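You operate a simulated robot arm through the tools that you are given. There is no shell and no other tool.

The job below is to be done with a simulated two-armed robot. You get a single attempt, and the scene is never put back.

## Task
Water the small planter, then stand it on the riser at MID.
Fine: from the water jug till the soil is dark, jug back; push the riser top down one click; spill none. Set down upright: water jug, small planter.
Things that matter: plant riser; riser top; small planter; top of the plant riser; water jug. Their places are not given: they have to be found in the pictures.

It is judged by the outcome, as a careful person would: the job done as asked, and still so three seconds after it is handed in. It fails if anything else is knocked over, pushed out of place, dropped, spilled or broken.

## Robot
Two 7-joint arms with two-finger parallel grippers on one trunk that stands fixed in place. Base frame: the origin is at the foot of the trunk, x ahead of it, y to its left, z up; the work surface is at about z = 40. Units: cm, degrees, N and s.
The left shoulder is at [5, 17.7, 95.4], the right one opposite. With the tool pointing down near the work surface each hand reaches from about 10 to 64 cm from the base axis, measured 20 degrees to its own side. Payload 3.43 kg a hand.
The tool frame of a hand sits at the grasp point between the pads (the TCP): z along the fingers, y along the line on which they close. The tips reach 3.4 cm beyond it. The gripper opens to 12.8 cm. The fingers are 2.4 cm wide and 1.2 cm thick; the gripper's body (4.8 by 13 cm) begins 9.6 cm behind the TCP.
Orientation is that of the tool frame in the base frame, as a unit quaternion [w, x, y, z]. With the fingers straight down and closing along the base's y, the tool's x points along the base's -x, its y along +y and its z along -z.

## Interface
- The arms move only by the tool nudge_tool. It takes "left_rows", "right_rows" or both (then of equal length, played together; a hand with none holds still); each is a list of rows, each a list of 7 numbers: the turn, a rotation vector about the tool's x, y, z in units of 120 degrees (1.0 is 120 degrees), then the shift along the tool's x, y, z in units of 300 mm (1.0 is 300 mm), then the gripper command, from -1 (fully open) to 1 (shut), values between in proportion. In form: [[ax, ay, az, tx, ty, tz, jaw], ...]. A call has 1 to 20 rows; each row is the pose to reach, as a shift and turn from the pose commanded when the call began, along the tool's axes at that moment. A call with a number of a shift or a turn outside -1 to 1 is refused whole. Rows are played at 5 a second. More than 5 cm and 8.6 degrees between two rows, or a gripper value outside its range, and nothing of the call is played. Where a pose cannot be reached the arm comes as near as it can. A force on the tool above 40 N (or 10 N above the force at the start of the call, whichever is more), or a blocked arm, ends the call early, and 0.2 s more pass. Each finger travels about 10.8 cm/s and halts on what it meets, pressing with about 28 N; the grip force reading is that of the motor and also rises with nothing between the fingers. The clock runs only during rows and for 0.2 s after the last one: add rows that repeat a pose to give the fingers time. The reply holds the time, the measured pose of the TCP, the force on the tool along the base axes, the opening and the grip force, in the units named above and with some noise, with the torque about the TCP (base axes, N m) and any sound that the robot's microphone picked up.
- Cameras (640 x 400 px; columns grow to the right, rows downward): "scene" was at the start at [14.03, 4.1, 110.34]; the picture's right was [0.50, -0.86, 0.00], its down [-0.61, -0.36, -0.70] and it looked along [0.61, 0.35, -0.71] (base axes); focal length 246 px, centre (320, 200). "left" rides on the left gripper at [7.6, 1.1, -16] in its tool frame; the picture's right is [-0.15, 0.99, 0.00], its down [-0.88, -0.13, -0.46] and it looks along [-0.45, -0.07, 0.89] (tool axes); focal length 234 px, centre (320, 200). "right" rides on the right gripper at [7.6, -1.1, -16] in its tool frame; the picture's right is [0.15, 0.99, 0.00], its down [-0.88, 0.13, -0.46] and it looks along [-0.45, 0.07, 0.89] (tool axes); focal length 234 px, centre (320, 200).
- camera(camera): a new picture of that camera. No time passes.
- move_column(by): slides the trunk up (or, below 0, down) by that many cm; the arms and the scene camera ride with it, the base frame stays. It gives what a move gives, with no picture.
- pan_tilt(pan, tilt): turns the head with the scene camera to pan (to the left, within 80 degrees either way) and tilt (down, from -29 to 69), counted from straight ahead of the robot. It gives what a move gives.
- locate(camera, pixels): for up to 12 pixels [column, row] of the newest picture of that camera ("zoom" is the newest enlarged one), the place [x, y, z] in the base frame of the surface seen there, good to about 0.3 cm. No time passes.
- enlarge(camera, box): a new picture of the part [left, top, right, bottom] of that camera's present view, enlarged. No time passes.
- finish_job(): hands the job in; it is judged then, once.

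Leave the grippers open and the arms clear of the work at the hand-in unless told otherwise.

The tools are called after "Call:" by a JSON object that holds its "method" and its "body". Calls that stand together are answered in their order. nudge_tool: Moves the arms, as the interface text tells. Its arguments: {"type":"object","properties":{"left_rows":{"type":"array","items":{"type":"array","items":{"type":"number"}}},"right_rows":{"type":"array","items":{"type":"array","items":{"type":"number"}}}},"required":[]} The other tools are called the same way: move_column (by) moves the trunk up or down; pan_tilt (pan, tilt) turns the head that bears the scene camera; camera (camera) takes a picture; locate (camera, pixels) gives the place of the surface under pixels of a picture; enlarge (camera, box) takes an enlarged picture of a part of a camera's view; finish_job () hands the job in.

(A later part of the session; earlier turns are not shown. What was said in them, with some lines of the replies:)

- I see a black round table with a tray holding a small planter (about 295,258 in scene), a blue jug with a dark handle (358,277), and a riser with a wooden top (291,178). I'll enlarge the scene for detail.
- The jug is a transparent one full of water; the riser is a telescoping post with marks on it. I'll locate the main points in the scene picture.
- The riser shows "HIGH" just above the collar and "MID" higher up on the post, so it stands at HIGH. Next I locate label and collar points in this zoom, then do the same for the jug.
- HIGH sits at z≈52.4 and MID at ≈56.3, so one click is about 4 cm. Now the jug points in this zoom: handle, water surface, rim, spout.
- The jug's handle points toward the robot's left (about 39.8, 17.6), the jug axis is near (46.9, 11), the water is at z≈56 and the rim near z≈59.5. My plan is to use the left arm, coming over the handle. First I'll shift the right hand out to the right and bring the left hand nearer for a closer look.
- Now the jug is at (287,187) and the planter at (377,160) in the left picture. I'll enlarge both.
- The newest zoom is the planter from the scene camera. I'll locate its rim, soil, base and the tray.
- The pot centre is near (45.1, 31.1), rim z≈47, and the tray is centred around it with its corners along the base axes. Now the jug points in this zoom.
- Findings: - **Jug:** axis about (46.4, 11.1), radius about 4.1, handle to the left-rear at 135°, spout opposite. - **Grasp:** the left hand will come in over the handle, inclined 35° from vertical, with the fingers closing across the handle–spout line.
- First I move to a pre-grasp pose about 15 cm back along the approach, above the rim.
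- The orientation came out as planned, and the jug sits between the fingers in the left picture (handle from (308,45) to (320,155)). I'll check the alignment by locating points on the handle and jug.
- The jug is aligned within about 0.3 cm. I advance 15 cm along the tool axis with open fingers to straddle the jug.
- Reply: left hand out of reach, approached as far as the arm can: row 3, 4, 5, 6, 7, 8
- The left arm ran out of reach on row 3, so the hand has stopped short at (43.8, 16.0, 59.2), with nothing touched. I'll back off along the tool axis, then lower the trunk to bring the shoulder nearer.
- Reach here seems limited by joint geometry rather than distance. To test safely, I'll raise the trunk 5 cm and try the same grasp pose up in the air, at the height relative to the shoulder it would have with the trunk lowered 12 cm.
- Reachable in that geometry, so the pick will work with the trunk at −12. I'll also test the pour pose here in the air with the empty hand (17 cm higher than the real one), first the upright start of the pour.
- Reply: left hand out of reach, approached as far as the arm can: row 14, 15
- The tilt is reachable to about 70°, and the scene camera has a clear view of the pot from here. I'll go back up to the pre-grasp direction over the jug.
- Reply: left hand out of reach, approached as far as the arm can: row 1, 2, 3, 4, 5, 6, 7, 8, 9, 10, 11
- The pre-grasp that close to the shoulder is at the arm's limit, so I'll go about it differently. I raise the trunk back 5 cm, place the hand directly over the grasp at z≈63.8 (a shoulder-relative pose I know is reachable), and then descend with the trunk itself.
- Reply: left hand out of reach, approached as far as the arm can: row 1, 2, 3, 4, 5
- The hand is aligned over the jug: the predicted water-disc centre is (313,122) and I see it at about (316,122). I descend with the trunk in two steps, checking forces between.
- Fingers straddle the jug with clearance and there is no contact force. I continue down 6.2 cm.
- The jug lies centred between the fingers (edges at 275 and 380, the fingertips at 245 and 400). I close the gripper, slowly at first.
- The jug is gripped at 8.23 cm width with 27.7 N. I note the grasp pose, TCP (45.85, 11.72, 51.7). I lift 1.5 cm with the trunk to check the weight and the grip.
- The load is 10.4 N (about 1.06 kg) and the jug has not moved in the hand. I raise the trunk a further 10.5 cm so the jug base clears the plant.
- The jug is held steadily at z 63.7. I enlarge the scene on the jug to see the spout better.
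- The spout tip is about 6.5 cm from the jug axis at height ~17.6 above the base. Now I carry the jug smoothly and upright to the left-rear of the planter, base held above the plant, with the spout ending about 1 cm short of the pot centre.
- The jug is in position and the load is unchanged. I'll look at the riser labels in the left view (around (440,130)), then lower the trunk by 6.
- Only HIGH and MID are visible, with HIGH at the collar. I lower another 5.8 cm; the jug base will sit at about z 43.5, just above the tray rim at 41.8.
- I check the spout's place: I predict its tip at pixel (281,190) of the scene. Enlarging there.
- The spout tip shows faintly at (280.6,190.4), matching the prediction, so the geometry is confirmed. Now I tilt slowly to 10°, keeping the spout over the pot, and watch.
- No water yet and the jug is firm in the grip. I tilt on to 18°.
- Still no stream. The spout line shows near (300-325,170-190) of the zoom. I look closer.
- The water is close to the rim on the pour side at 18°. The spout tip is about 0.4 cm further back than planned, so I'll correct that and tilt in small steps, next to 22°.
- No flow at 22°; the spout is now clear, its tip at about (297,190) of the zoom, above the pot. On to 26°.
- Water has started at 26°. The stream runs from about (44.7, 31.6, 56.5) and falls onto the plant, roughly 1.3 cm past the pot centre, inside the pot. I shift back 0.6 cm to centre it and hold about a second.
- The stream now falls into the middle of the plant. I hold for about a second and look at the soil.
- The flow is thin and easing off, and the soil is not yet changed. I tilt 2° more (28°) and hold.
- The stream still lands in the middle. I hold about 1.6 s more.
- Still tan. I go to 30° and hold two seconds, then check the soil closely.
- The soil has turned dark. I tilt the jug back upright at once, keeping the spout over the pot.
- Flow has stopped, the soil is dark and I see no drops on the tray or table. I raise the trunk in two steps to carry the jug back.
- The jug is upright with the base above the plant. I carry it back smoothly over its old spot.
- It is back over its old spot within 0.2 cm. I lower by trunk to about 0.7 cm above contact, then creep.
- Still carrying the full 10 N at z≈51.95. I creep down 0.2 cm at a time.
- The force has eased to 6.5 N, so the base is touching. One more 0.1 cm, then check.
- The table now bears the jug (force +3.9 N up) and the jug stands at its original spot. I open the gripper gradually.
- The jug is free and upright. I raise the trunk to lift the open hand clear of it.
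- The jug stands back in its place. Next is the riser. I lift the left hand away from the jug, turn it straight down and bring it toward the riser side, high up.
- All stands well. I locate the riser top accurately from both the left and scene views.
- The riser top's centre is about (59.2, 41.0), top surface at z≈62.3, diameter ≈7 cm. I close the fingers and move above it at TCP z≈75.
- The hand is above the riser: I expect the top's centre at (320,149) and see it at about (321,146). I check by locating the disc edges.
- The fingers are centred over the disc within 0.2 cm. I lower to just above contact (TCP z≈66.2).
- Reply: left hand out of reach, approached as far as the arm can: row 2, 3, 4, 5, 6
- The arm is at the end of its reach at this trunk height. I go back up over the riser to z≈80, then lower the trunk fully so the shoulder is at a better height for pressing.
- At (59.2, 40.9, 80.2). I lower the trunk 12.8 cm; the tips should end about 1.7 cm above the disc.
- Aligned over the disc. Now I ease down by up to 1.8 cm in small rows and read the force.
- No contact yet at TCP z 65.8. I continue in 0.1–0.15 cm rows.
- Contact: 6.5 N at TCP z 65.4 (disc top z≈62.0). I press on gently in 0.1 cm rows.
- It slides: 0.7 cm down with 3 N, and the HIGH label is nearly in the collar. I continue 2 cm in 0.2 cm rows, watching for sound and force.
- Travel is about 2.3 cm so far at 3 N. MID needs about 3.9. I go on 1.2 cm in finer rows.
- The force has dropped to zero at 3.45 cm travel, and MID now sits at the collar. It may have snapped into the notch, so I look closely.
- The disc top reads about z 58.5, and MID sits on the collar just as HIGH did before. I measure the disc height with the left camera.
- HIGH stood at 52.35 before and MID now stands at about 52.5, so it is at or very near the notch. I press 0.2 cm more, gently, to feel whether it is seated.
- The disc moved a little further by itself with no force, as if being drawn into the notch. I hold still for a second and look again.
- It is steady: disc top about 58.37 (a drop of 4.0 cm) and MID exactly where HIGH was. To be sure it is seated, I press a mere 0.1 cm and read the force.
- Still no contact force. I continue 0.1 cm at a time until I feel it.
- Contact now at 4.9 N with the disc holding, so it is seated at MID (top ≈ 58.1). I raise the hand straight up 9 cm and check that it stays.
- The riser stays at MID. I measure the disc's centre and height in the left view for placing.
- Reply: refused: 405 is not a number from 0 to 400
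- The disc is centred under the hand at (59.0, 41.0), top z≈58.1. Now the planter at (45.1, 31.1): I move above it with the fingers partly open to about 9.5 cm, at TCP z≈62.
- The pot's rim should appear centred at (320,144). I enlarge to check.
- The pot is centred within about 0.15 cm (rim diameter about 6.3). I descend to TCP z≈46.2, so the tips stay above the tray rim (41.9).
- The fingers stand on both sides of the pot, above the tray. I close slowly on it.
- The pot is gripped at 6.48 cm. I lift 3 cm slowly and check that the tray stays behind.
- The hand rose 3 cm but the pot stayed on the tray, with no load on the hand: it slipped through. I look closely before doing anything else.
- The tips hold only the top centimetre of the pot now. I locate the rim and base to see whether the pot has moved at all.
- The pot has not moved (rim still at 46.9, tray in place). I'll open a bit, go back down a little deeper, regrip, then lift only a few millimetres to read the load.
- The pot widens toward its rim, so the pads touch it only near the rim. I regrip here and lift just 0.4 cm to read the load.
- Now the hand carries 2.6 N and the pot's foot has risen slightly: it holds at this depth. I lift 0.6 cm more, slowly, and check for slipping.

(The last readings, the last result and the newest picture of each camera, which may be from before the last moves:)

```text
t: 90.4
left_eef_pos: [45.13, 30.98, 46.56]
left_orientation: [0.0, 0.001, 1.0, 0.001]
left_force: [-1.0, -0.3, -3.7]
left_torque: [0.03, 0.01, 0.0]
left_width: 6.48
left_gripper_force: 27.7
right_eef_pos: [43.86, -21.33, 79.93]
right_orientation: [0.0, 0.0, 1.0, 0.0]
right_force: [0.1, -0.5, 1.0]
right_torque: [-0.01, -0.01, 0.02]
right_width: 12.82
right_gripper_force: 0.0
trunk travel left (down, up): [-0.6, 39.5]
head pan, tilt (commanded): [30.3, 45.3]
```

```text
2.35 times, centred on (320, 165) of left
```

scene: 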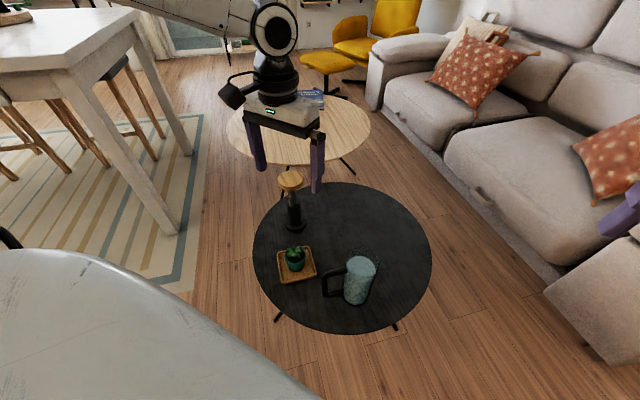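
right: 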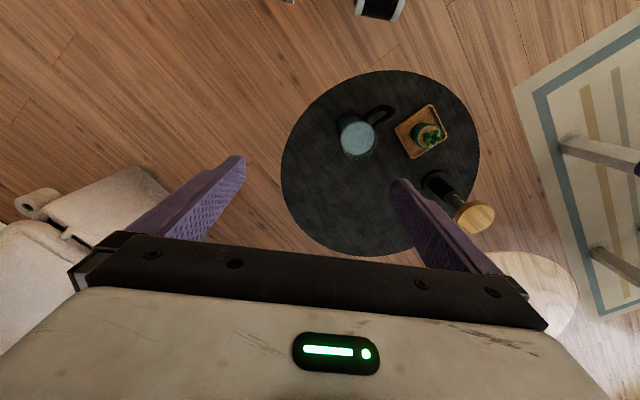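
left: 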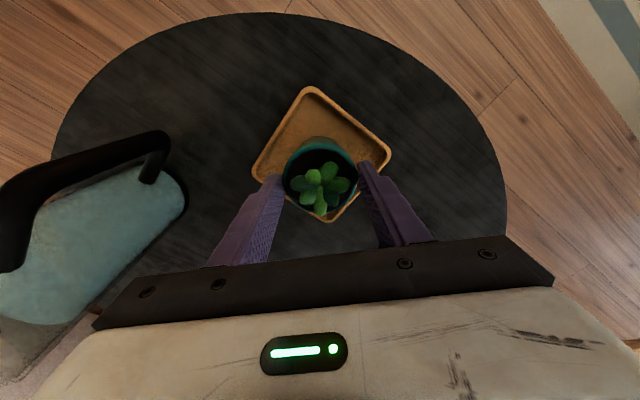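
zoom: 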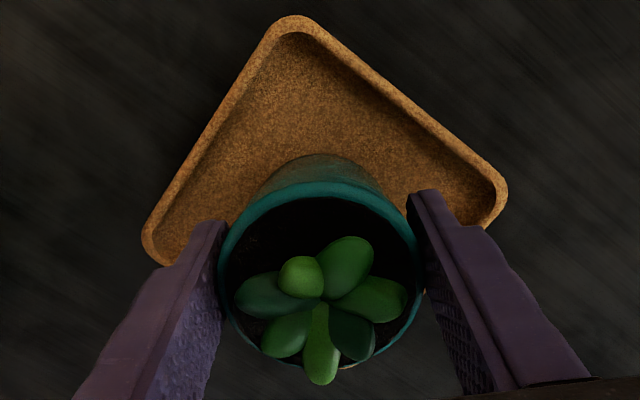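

The pot is up about 1 cm with 3 N load. I hold one second to see whether it creeps in the grip.

Call:
{"method": "nudge_tool", "body": {"left_rows": [[0, 0, 0, 0, 0, 0, 1], [0, 0, 0, 0, 0, 0, 1], [0, 0, 0, 0, 0, 0, 1], [0, 0, 0, 0, 0, 0, 1], [0, 0, 0, 0, 0, 0, 1], [0, 0, 0, 0, 0, 0, 1]]}}

Call:
{"method": "enlarge", "body": {"camera": "left", "box": [240, 80, 400, 250]}}

Call:
{"method": "enlarge", "body": {"camera": "scene", "box": [265, 195, 335, 260]}}

```text
t: 91.8
left_eef_pos: [45.04, 31.16, 46.5]
left_orientation: [0.0, 0.0, 1.0, 0.0]
left_force: [-0.5, 0.4, -3.0]
left_torque: [-0.04, 0.01, 0.01]
left_width: 6.46
left_gripper_force: 28.3
right_eef_pos: [43.78, -21.38, 79.95]
right_orientation: [0.001, 0.0, 1.0, 0.0]
right_force: [0.1, -0.1, -0.1]
right_torque: [0.04, 0.02, 0.0]
right_width: 12.81
right_gripper_force: 0.1
trunk travel left (down, up): [-0.6, 39.5]
head pan, tilt (commanded): [30.3, 45.3]
```

```text
2.35 times, centred on (320, 165) of left
```

zoom: 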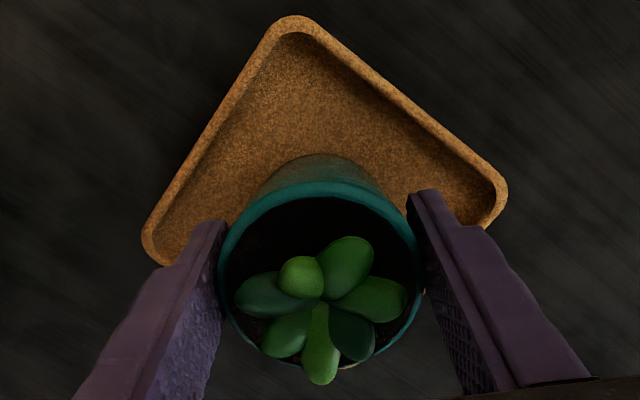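

```text
6.15 times, centred on (300, 228) of scene
```

zoom: 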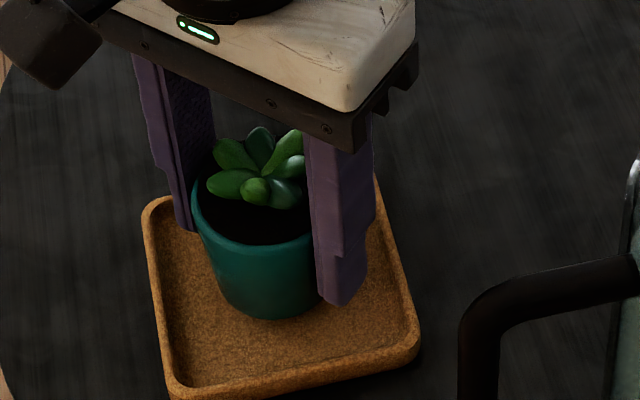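

Steady, no creep. I lift 3 cm at half a centimetre per row and check.

Call:
{"method": "nudge_tool", "body": {"left_rows": [[0, 0, 0, 0, 0, -0.01, 1], [0, 0, 0, 0, 0, -0.025, 1], [0, 0, 0, 0, 0, -0.0417, 1], [0, 0, 0, 0, 0, -0.0583, 1], [0, 0, 0, 0, 0, -0.075, 1], [0, 0, 0, 0, 0, -0.09, 1], [0, 0, 0, 0, 0, -0.1, 1], [0, 0, 0, 0, 0, -0.1, 1]]}}

Call:
{"method": "enlarge", "body": {"camera": "left", "box": [240, 80, 400, 250]}}

Call:
{"method": "enlarge", "body": {"camera": "scene", "box": [255, 175, 345, 255]}}

```text
t: 93.6
left_eef_pos: [45.07, 31.07, 49.67]
left_orientation: [0.0, 0.001, 1.0, 0.001]
left_force: [0.9, 0.1, -1.9]
left_torque: [0.0, -0.03, 0.0]
left_width: 6.46
left_gripper_force: 27.5
right_eef_pos: [43.81, -21.43, 79.96]
right_orientation: [0.0, -0.001, 1.0, 0.0]
right_force: [-0.2, 0.2, -0.3]
right_torque: [-0.02, -0.01, -0.01]
right_width: 12.83
right_gripper_force: 0.0
trunk travel left (down, up): [-0.6, 39.5]
head pan, tilt (commanded): [30.3, 45.3]
```

```text
2.35 times, centred on (320, 165) of left
```

zoom: 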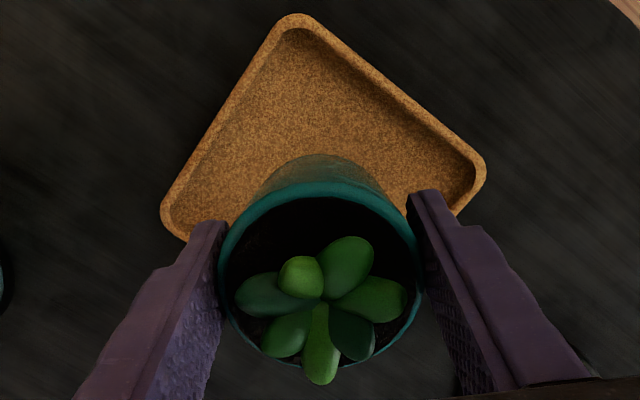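

```text
5.00 times, centred on (300, 215) of scene
```

zoom: 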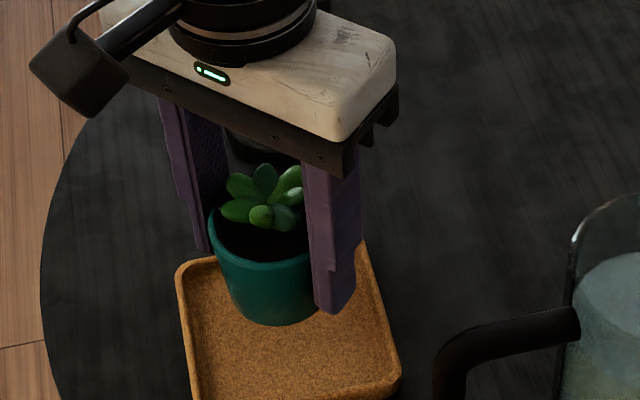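

It holds firmly, 4 cm above the tray. I lift straight up to TCP z≈66.5 with a smooth profile, so the pot's foot clears the riser top.

Call:
{"method": "nudge_tool", "body": {"left_rows": [[0, 0, 0, 0, 0, -0.005, 1], [0, 0, 0, 0, 0, -0.0192, 1], [0, 0, 0, 0, 0, -0.0415, 1], [0, 0, 0, 0, 0, -0.0707, 1], [0, 0, 0, 0, 0, -0.1056, 1], [0, 0, 0, 0, 0, -0.1452, 1], [0, 0, 0, 0, 0, -0.1882, 1], [0, 0, 0, 0, 0, -0.2335, 1], [0, 0, 0, 0, 0, -0.28, 1], [0, 0, 0, 0, 0, -0.3265, 1], [0, 0, 0, 0, 0, -0.3718, 1], [0, 0, 0, 0, 0, -0.4148, 1], [0, 0, 0, 0, 0, -0.4544, 1], [0, 0, 0, 0, 0, -0.4893, 1], [0, 0, 0, 0, 0, -0.5185, 1], [0, 0, 0, 0, 0, -0.5408, 1], [0, 0, 0, 0, 0, -0.555, 1], [0, 0, 0, 0, 0, -0.56, 1]]}}

Call:
{"method": "camera", "body": {"camera": "left"}}

Call:
{"method": "enlarge", "body": {"camera": "scene", "box": [230, 90, 370, 260]}}

```text
t: 97.4
left_eef_pos: [45.04, 30.81, 66.37]
left_orientation: [-0.001, 0.0, 1.0, 0.001]
left_force: [0.5, -0.8, -2.7]
left_torque: [0.01, -0.01, 0.01]
left_width: 6.46
left_gripper_force: 28.0
right_eef_pos: [43.74, -21.42, 79.99]
right_orientation: [0.0, 0.0, 1.0, 0.0]
right_force: [0.1, -0.3, -0.2]
right_torque: [-0.02, 0.0, 0.01]
right_width: 12.82
right_gripper_force: 0.0
trunk travel left (down, up): [-0.6, 39.5]
head pan, tilt (commanded): [30.3, 45.3]
```

```text
taken
```

left: 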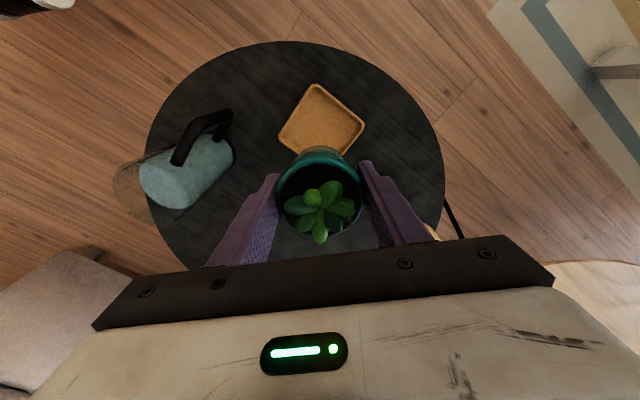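

```text
2.35 times, centred on (300, 175) of scene
```

zoom: 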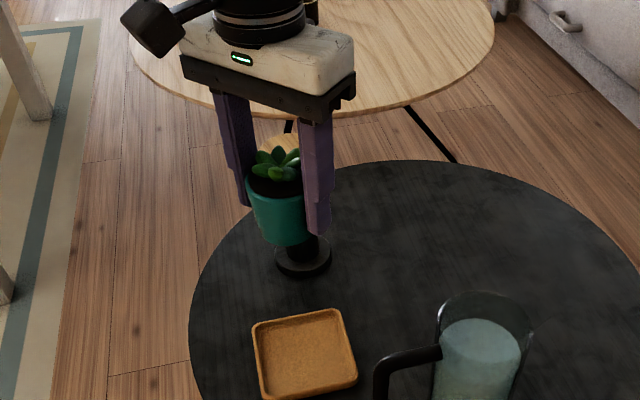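

The planter hangs level in the grip and the tray stayed put. I carry it smoothly over the riser at (59.05, 41.0).

Call:
{"method": "nudge_tool", "body": {"left_rows": [[0, 0, 0, -0.0042, 0.003, 0, 1], [0, 0, 0, -0.016, 0.0114, 0, 1], [0, 0, 0, -0.0346, 0.0247, -0.002, 1], [0, 0, 0, -0.0589, 0.0421, -0.004, 1], [0, 0, 0, -0.088, 0.0629, -0.006, 1], [0, 0, 0, -0.121, 0.0864, -0.008, 1], [0, 0, 0, -0.1569, 0.112, -0.01, 1], [0, 0, 0, -0.1946, 0.139, -0.01, 1], [0, 0, 0, -0.2334, 0.1667, -0.01, 1], [0, 0, 0, -0.2721, 0.1943, -0.01, 1], [0, 0, 0, -0.3098, 0.2213, -0.01, 1], [0, 0, 0, -0.3457, 0.2469, -0.01, 1], [0, 0, 0, -0.3787, 0.2704, -0.01, 1], [0, 0, 0, -0.4078, 0.2912, -0.01, 1], [0, 0, 0, -0.4321, 0.3086, -0.01, 1], [0, 0, 0, -0.4507, 0.3219, -0.01, 1], [0, 0, 0, -0.4625, 0.3303, -0.01, 1], [0, 0, 0, -0.4667, 0.3333, -0.01, 1], [0, 0, 0, -0.4667, 0.3333, -0.01, 1]]}}

Call:
{"method": "camera", "body": {"camera": "left"}}

Call:
{"method": "enlarge", "body": {"camera": "scene", "box": [250, 80, 350, 200]}}

```text
t: 101.4
left_eef_pos: [59.05, 41.01, 66.52]
left_orientation: [-0.001, 0.001, 1.0, 0.001]
left_force: [0.4, -0.1, -1.3]
left_torque: [0.03, 0.01, -0.01]
left_width: 6.45
left_gripper_force: 28.3
right_eef_pos: [43.85, -21.34, 79.98]
right_orientation: [0.001, 0.0, 1.0, 0.0]
right_force: [0.6, -0.5, -0.3]
right_torque: [0.0, 0.04, 0.02]
right_width: 12.81
right_gripper_force: 0.0
trunk travel left (down, up): [-0.6, 39.5]
head pan, tilt (commanded): [30.3, 45.3]
```

```text
taken
```

left: 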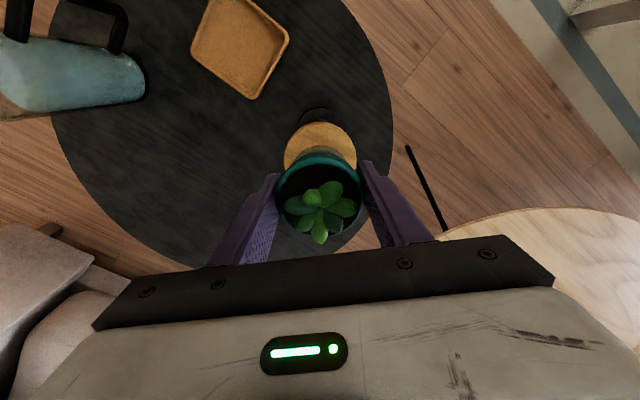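

```text
3.33 times, centred on (300, 140) of scene
```

zoom: 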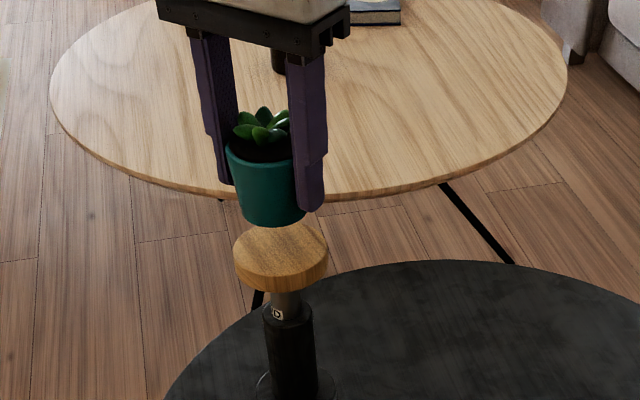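

The pot is above the disc, centred within about 0.2 cm. I descend 3.1 cm slowly to just above contact.

Call:
{"method": "nudge_tool", "body": {"left_rows": [[0, 0, 0, 0, 0, 0.015, 1], [0, 0, 0, 0, 0, 0.035, 1], [0, 0, 0, 0, 0, 0.055, 1], [0, 0, 0, 0, 0, 0.075, 1], [0, 0, 0, 0, 0, 0.09, 1], [0, 0, 0, 0, 0, 0.1033, 1], [0, 0, 0, 0, 0, 0.1033, 1]]}}

Call:
{"method": "enlarge", "body": {"camera": "scene", "box": [255, 110, 335, 200]}}

```text
t: 103.0
left_eef_pos: [59.04, 41.01, 63.4]
left_orientation: [-0.001, 0.0, 1.0, 0.0]
left_force: [0.4, 0.0, -1.9]
left_torque: [0.02, 0.04, 0.01]
left_width: 6.45
left_gripper_force: 28.1
right_eef_pos: [43.79, -21.37, 79.99]
right_orientation: [0.0, 0.0, 1.0, 0.0]
right_force: [0.5, 1.1, -0.5]
right_torque: [0.0, -0.01, 0.0]
right_width: 12.82
right_gripper_force: 0.1
trunk travel left (down, up): [-0.6, 39.5]
head pan, tilt (commanded): [30.3, 45.3]
```

```text
4.44 times, centred on (295, 155) of scene
```

zoom: 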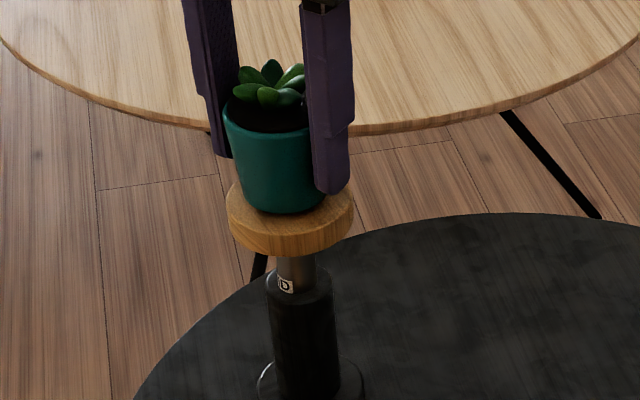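

The pot is just above the disc. I check its centring by locating the disc edge and the pot's foot in this zoom.

Call:
{"method": "locate", "body": {"camera": "zoom", "pixels": [[290, 232], [290, 222], [232, 205], [350, 205], [260, 228], [325, 228], [282, 210], [250, 200], [300, 210], [245, 180], [240, 150]]}}

Call:
{"method": "enlarge", "body": {"camera": "left", "box": [260, 110, 380, 250]}}

```text
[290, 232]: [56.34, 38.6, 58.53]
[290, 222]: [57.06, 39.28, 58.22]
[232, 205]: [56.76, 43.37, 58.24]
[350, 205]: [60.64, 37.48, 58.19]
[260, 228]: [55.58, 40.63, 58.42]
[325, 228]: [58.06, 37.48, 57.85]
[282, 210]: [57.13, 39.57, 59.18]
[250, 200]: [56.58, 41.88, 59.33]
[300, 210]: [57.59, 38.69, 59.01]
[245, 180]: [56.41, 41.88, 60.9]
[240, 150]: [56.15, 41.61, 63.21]
```

```text
2.86 times, centred on (320, 180) of left
```

zoom: 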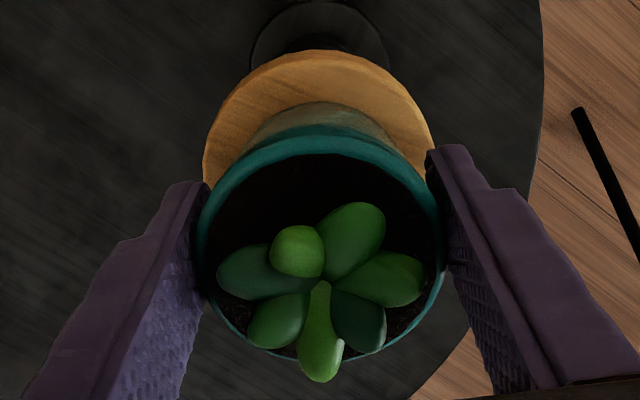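

The disc centre is about (59.2, 40.8) and the pot's foot about (59.05, 41.0), close enough; I nudge by 0.15 cm and descend in 0.1 cm rows while reading the force.

Call:
{"method": "nudge_tool", "body": {"left_rows": [[0, 0, 0, -0.0033, -0.005, 0.0033, 1], [0, 0, 0, -0.0033, -0.005, 0.0067, 1], [0, 0, 0, -0.0033, -0.005, 0.01, 1], [0, 0, 0, -0.0033, -0.005, 0.01, 1]]}}

Call:
{"method": "nudge_tool", "body": {"left_rows": [[0, 0, 0, 0, 0, 0.0033, 1], [0, 0, 0, 0, 0, 0.005, 1], [0, 0, 0, 0, 0, 0.005, 1]]}}

Call:
{"method": "enlarge", "body": {"camera": "scene", "box": [255, 110, 335, 200]}}

```text
t: 104.0
left_eef_pos: [59.31, 40.83, 63.14]
left_orientation: [-0.001, 0.001, 1.0, 0.001]
left_force: [-1.0, -1.1, -1.0]
left_torque: [0.02, -0.04, 0.0]
left_width: 6.49
left_gripper_force: 27.9
right_eef_pos: [43.84, -21.29, 79.99]
right_orientation: [0.0, 0.0, 1.0, 0.0]
right_force: [-0.7, -0.6, -0.2]
right_torque: [-0.02, -0.01, -0.02]
right_width: 12.78
right_gripper_force: 0.2
trunk travel left (down, up): [-0.6, 39.5]
head pan, tilt (commanded): [30.3, 45.3]
```

```text
t: 104.8
left_eef_pos: [59.13, 40.9, 62.99]
left_orientation: [-0.001, 0.001, 1.0, 0.001]
left_force: [-0.9, -0.5, -3.4]
left_torque: [0.03, -0.02, -0.04]
left_width: 6.45
left_gripper_force: 27.9
right_eef_pos: [43.83, -21.38, 79.88]
right_orientation: [0.0, 0.0, 1.0, 0.0]
right_force: [0.0, 0.9, 0.2]
right_torque: [-0.03, -0.01, -0.02]
right_width: 12.79
right_gripper_force: 0.1
trunk travel left (down, up): [-0.6, 39.5]
head pan, tilt (commanded): [30.3, 45.3]
```

```text
4.44 times, centred on (295, 155) of scene
```

zoom: 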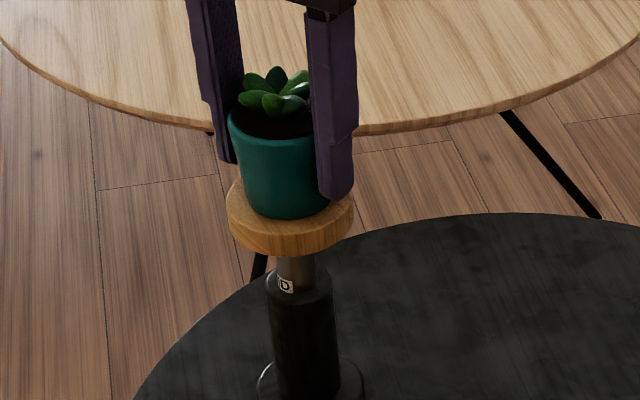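

Still carrying the load at 63.0. I continue 0.1 cm per step.

Call:
{"method": "nudge_tool", "body": {"left_rows": [[0, 0, 0, 0, 0, 0.0033, 1], [0, 0, 0, 0, 0, 0.0033, 1]]}}

Call:
{"method": "nudge_tool", "body": {"left_rows": [[0, 0, 0, 0, 0, 0.0033, 1], [0, 0, 0, 0, 0, 0.0033, 1]]}}

```text
t: 105.4
left_eef_pos: [59.02, 40.81, 62.88]
left_orientation: [0.0, 0.001, 1.0, 0.0]
left_force: [-0.2, -0.2, -1.8]
left_torque: [-0.03, -0.03, -0.03]
left_width: 6.43
left_gripper_force: 28.1
right_eef_pos: [43.8, -21.27, 80.02]
right_orientation: [0.0, 0.0, 1.0, 0.0]
right_force: [-1.0, 0.2, -0.5]
right_torque: [-0.01, -0.01, -0.02]
right_width: 12.8
right_gripper_force: 0.0
trunk travel left (down, up): [-0.6, 39.5]
head pan, tilt (commanded): [30.3, 45.3]
```

```text
t: 106.0
left_eef_pos: [59.22, 40.84, 62.96]
left_orientation: [-0.001, -0.001, 1.0, 0.001]
left_force: [-2.6, 1.2, 4.3]
left_torque: [0.03, 0.24, 0.0]
left_width: 6.44
left_gripper_force: 28.0
right_eef_pos: [43.67, -21.32, 79.95]
right_orientation: [-0.001, 0.0, 1.0, 0.0]
right_force: [-0.5, -0.1, -0.6]
right_torque: [-0.05, 0.0, 0.01]
right_width: 12.8
right_gripper_force: 0.0
trunk travel left (down, up): [-0.6, 39.5]
head pan, tilt (commanded): [30.3, 45.3]
```

Contact: +4.3 N. I ease up 0.06 cm so as not to load the riser, then look.

Call:
{"method": "nudge_tool", "body": {"left_rows": [[0, 0, 0, 0, 0, -0.002, 1], [0, 0, 0, 0, 0, -0.002, 1]]}}

Call:
{"method": "enlarge", "body": {"camera": "scene", "box": [255, 110, 335, 200]}}

Call:
{"method": "enlarge", "body": {"camera": "left", "box": [260, 110, 380, 250]}}

```text
t: 106.6
left_eef_pos: [59.12, 40.88, 62.83]
left_orientation: [0.0, 0.0, 1.0, 0.001]
left_force: [0.2, 1.0, 1.5]
left_torque: [0.04, 0.03, -0.01]
left_width: 6.45
left_gripper_force: 27.9
right_eef_pos: [43.63, -21.41, 79.97]
right_orientation: [0.001, 0.001, 1.0, 0.0]
right_force: [0.3, -0.1, 0.5]
right_torque: [-0.03, 0.0, 0.0]
right_width: 12.79
right_gripper_force: 0.1
trunk travel left (down, up): [-0.6, 39.5]
head pan, tilt (commanded): [30.3, 45.3]
```

```text
4.44 times, centred on (295, 155) of scene
```

zoom: 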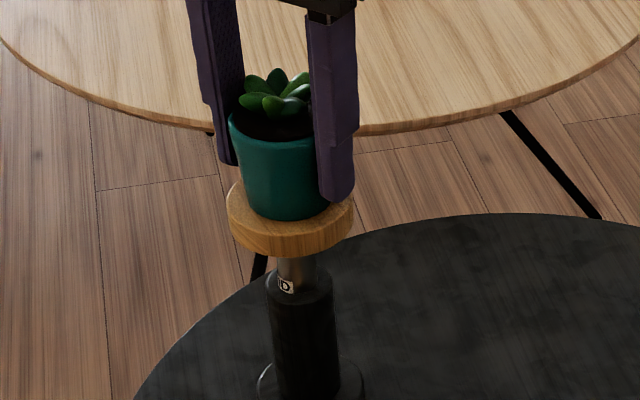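

```text
2.86 times, centred on (320, 180) of left
```

zoom: 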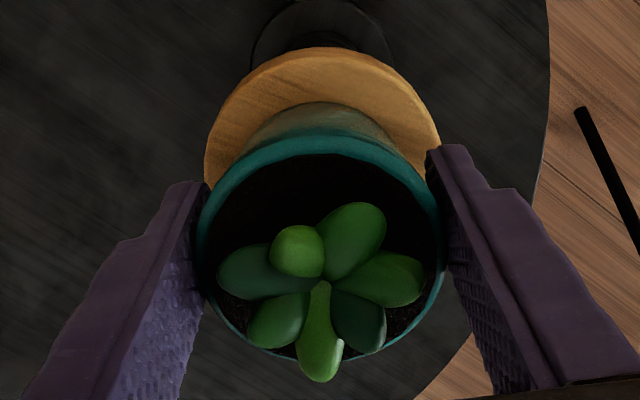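

The planter stands on the disc, the riser still at MID, with little load. I open the fingers gradually.

Call:
{"method": "nudge_tool", "body": {"left_rows": [[0, 0, 0, 0, 0, 0, 0.3], [0, 0, 0, 0, 0, 0, 0.02], [0, 0, 0, 0, 0, 0, -0.04], [0, 0, 0, 0, 0, 0, -0.1], [0, 0, 0, 0, 0, 0, -0.2], [0, 0, 0, 0, 0, 0, -0.4], [0, 0, 0, 0, 0, 0, -0.6], [0, 0, 0, 0, 0, 0, -0.6]]}}

Call:
{"method": "enlarge", "body": {"camera": "scene", "box": [255, 110, 335, 200]}}

Call:
{"method": "enlarge", "body": {"camera": "left", "box": [260, 110, 380, 250]}}

```text
t: 108.4
left_eef_pos: [59.24, 40.78, 62.89]
left_orientation: [-0.001, 0.001, 1.0, 0.0]
left_force: [0.1, -0.1, -0.2]
left_torque: [0.03, 0.02, 0.01]
left_width: 10.25
left_gripper_force: 0.0
right_eef_pos: [43.77, -21.36, 79.92]
right_orientation: [0.001, 0.0, 1.0, 0.0]
right_force: [0.3, -0.2, 0.1]
right_torque: [0.02, 0.01, 0.0]
right_width: 12.81
right_gripper_force: 0.0
trunk travel left (down, up): [-0.6, 39.5]
head pan, tilt (commanded): [30.3, 45.3]
```

```text
4.44 times, centred on (295, 155) of scene
```

zoom: 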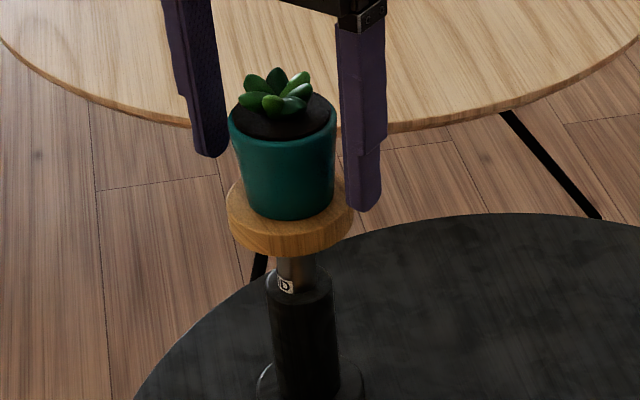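

```text
2.86 times, centred on (320, 180) of left
```

zoom: 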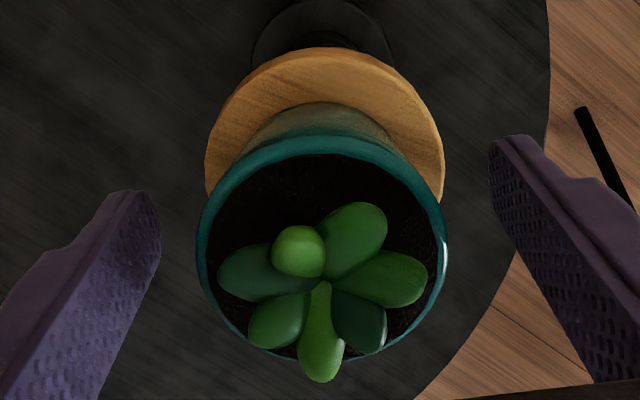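

The planter stands free and upright on the riser at MID. I raise the hand straight up 14 cm.

Call:
{"method": "nudge_tool", "body": {"left_rows": [[0, 0, 0, 0, 0, -0.03, -0.6], [0, 0, 0, 0, 0, -0.08, -0.6], [0, 0, 0, 0, 0, -0.15, -0.6], [0, 0, 0, 0, 0, -0.23, -0.6], [0, 0, 0, 0, 0, -0.31, -0.6], [0, 0, 0, 0, 0, -0.39, -0.6], [0, 0, 0, 0, 0, -0.4667, -0.6], [0, 0, 0, 0, 0, -0.4667, -0.6]]}}

Call:
{"method": "camera", "body": {"camera": "scene"}}

Call:
{"method": "camera", "body": {"camera": "left"}}

```text
t: 110.2
left_eef_pos: [59.18, 40.77, 76.96]
left_orientation: [0.0, -0.001, 1.0, 0.0]
left_force: [0.6, -0.4, 0.9]
left_torque: [0.01, -0.02, -0.02]
left_width: 10.23
left_gripper_force: 0.0
right_eef_pos: [43.82, -21.3, 79.92]
right_orientation: [0.0, 0.0, 1.0, 0.0]
right_force: [0.7, 0.2, -0.1]
right_torque: [-0.04, 0.02, 0.02]
right_width: 12.8
right_gripper_force: 0.0
trunk travel left (down, up): [-0.6, 39.5]
head pan, tilt (commanded): [30.3, 45.3]
```

```text
taken
```

scene: 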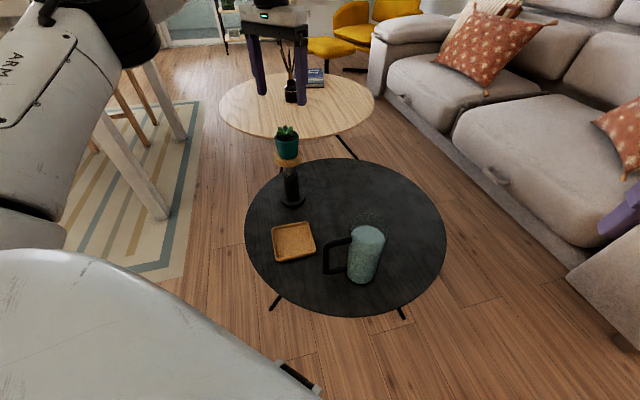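

```text
taken
```

left: 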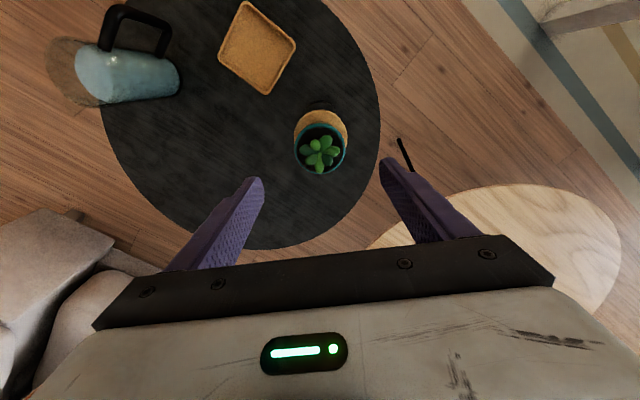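

All stands well. I move the left hand back away from the work and open it fully, and enlarge the jug area to check for spills.

Call:
{"method": "nudge_tool", "body": {"left_rows": [[0, 0, 0, 0.05, 0.015, -0.03, -0.6], [0, 0, 0, 0.13, 0.04, -0.06, -0.6], [0, 0, 0, 0.22, 0.07, -0.09, -0.8], [0, 0, 0, 0.32, 0.1, -0.12, -1], [0, 0, 0, 0.42, 0.13, -0.14, -1], [0, 0, 0, 0.52, 0.16, -0.15, -1], [0, 0, 0, 0.6, 0.18, -0.16, -1], [0, 0, 0, 0.65, 0.2, -0.16, -1], [0, 0, 0, 0.65, 0.2, -0.16, -1]]}}

Call:
{"method": "enlarge", "body": {"camera": "scene", "box": [310, 200, 410, 295]}}

Call:
{"method": "enlarge", "body": {"camera": "scene", "box": [250, 115, 330, 205]}}

Call:
{"method": "camera", "body": {"camera": "scene"}}

```text
t: 112.2
left_eef_pos: [39.72, 46.83, 81.6]
left_orientation: [0.0, 0.001, 1.0, 0.0]
left_force: [-1.0, -0.2, 0.2]
left_torque: [-0.01, 0.05, -0.02]
left_width: 12.81
left_gripper_force: 0.1
right_eef_pos: [43.8, -21.39, 79.97]
right_orientation: [0.0, -0.001, 1.0, -0.001]
right_force: [1.0, 0.3, -0.3]
right_torque: [-0.02, 0.0, -0.01]
right_width: 12.79
right_gripper_force: 0.0
trunk travel left (down, up): [-0.6, 39.5]
head pan, tilt (commanded): [30.3, 45.3]
```

```text
4.21 times, centred on (360, 248) of scene
```

zoom: 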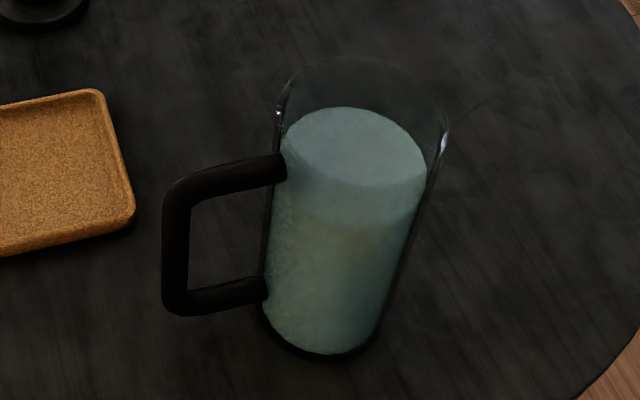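

```text
4.44 times, centred on (290, 160) of scene
```

zoom: 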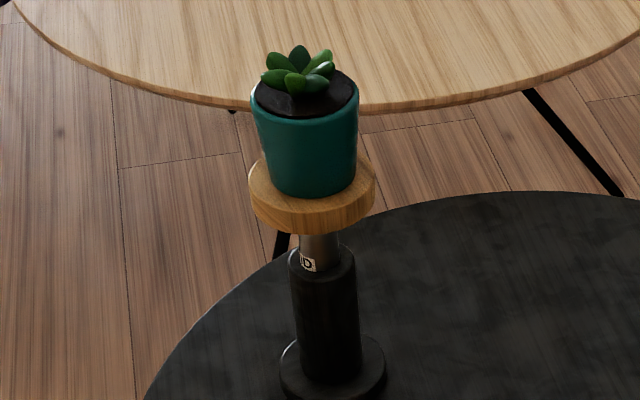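

```text
taken
```

scene: 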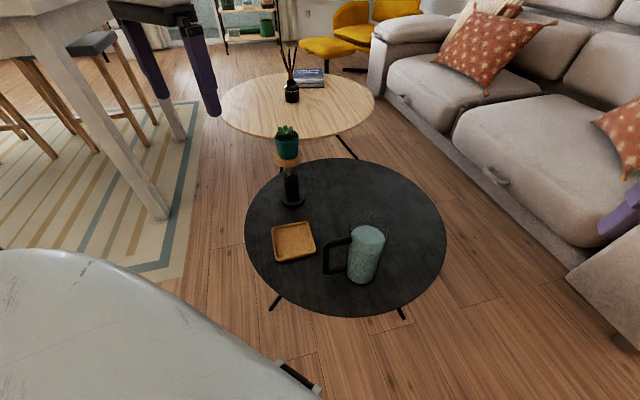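

The planter is upright on the riser, soil dark, jug standing with no water on the table. A last check of heights: MID label, disc and jug handle.

Call:
{"method": "enlarge", "body": {"camera": "scene", "box": [265, 130, 325, 190]}}

Call:
{"method": "locate", "body": {"camera": "zoom", "pixels": [[175, 215], [350, 210], [265, 252], [260, 330], [300, 345], [260, 200], [262, 80], [330, 80]]}}

Call:
{"method": "locate", "body": {"camera": "scene", "pixels": [[327, 247], [327, 270], [348, 240], [345, 268], [283, 230], [310, 250]]}}

```text
6.67 times, centred on (295, 160) of scene
```

zoom: 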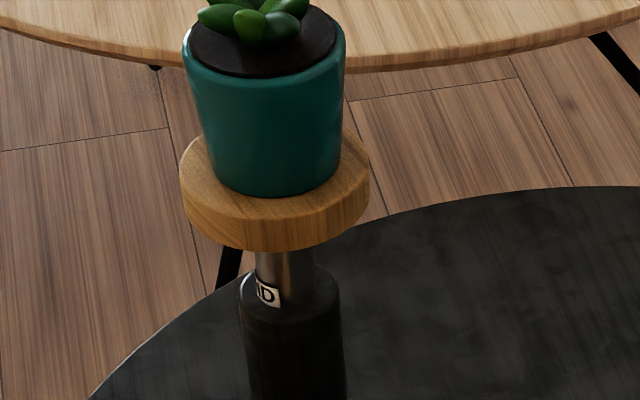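

```text
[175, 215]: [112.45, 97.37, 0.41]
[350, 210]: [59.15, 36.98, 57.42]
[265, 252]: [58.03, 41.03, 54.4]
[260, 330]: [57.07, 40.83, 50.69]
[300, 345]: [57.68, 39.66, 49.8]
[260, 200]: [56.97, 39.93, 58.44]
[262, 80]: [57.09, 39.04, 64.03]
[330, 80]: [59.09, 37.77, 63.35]
```

```text
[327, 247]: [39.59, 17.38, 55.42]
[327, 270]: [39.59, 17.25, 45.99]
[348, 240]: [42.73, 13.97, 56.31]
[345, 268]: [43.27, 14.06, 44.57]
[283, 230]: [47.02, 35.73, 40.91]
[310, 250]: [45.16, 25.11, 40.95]
```

Everything is in order:
- **Riser:** at MID, with the planter upright on it and its soil dark.
- **Jug:** back at its spot (handle at 39.6, 17.3), upright.
- **Tray:** in place and dry.
- **Hands:** both open and clear of the work.

I hand the job in.

Call:
{"method": "finish_job", "body": {}}

```text
The job is handed in.
```

The small planter has been watered and now stands upright on the riser at MID, and the job is handed in.

- **Watering:** I poured from the jug until the soil turned dark, then stopped. I saw no water on the tray or table afterwards.
- **Jug:** it is back upright within about 0.3 cm of where it started.
- **Riser:** I pushed the top down about 4 cm, to where the MID label sits at the collar as HIGH did before. I heard no click, but the top resisted a further 5 N and stayed put with the planter on it.
- **Planter:** my first grip slipped off before the pot had moved. A slightly deeper grip held, and the pot is roughly centred on the riser top.

Both grippers are open and clear of the work.
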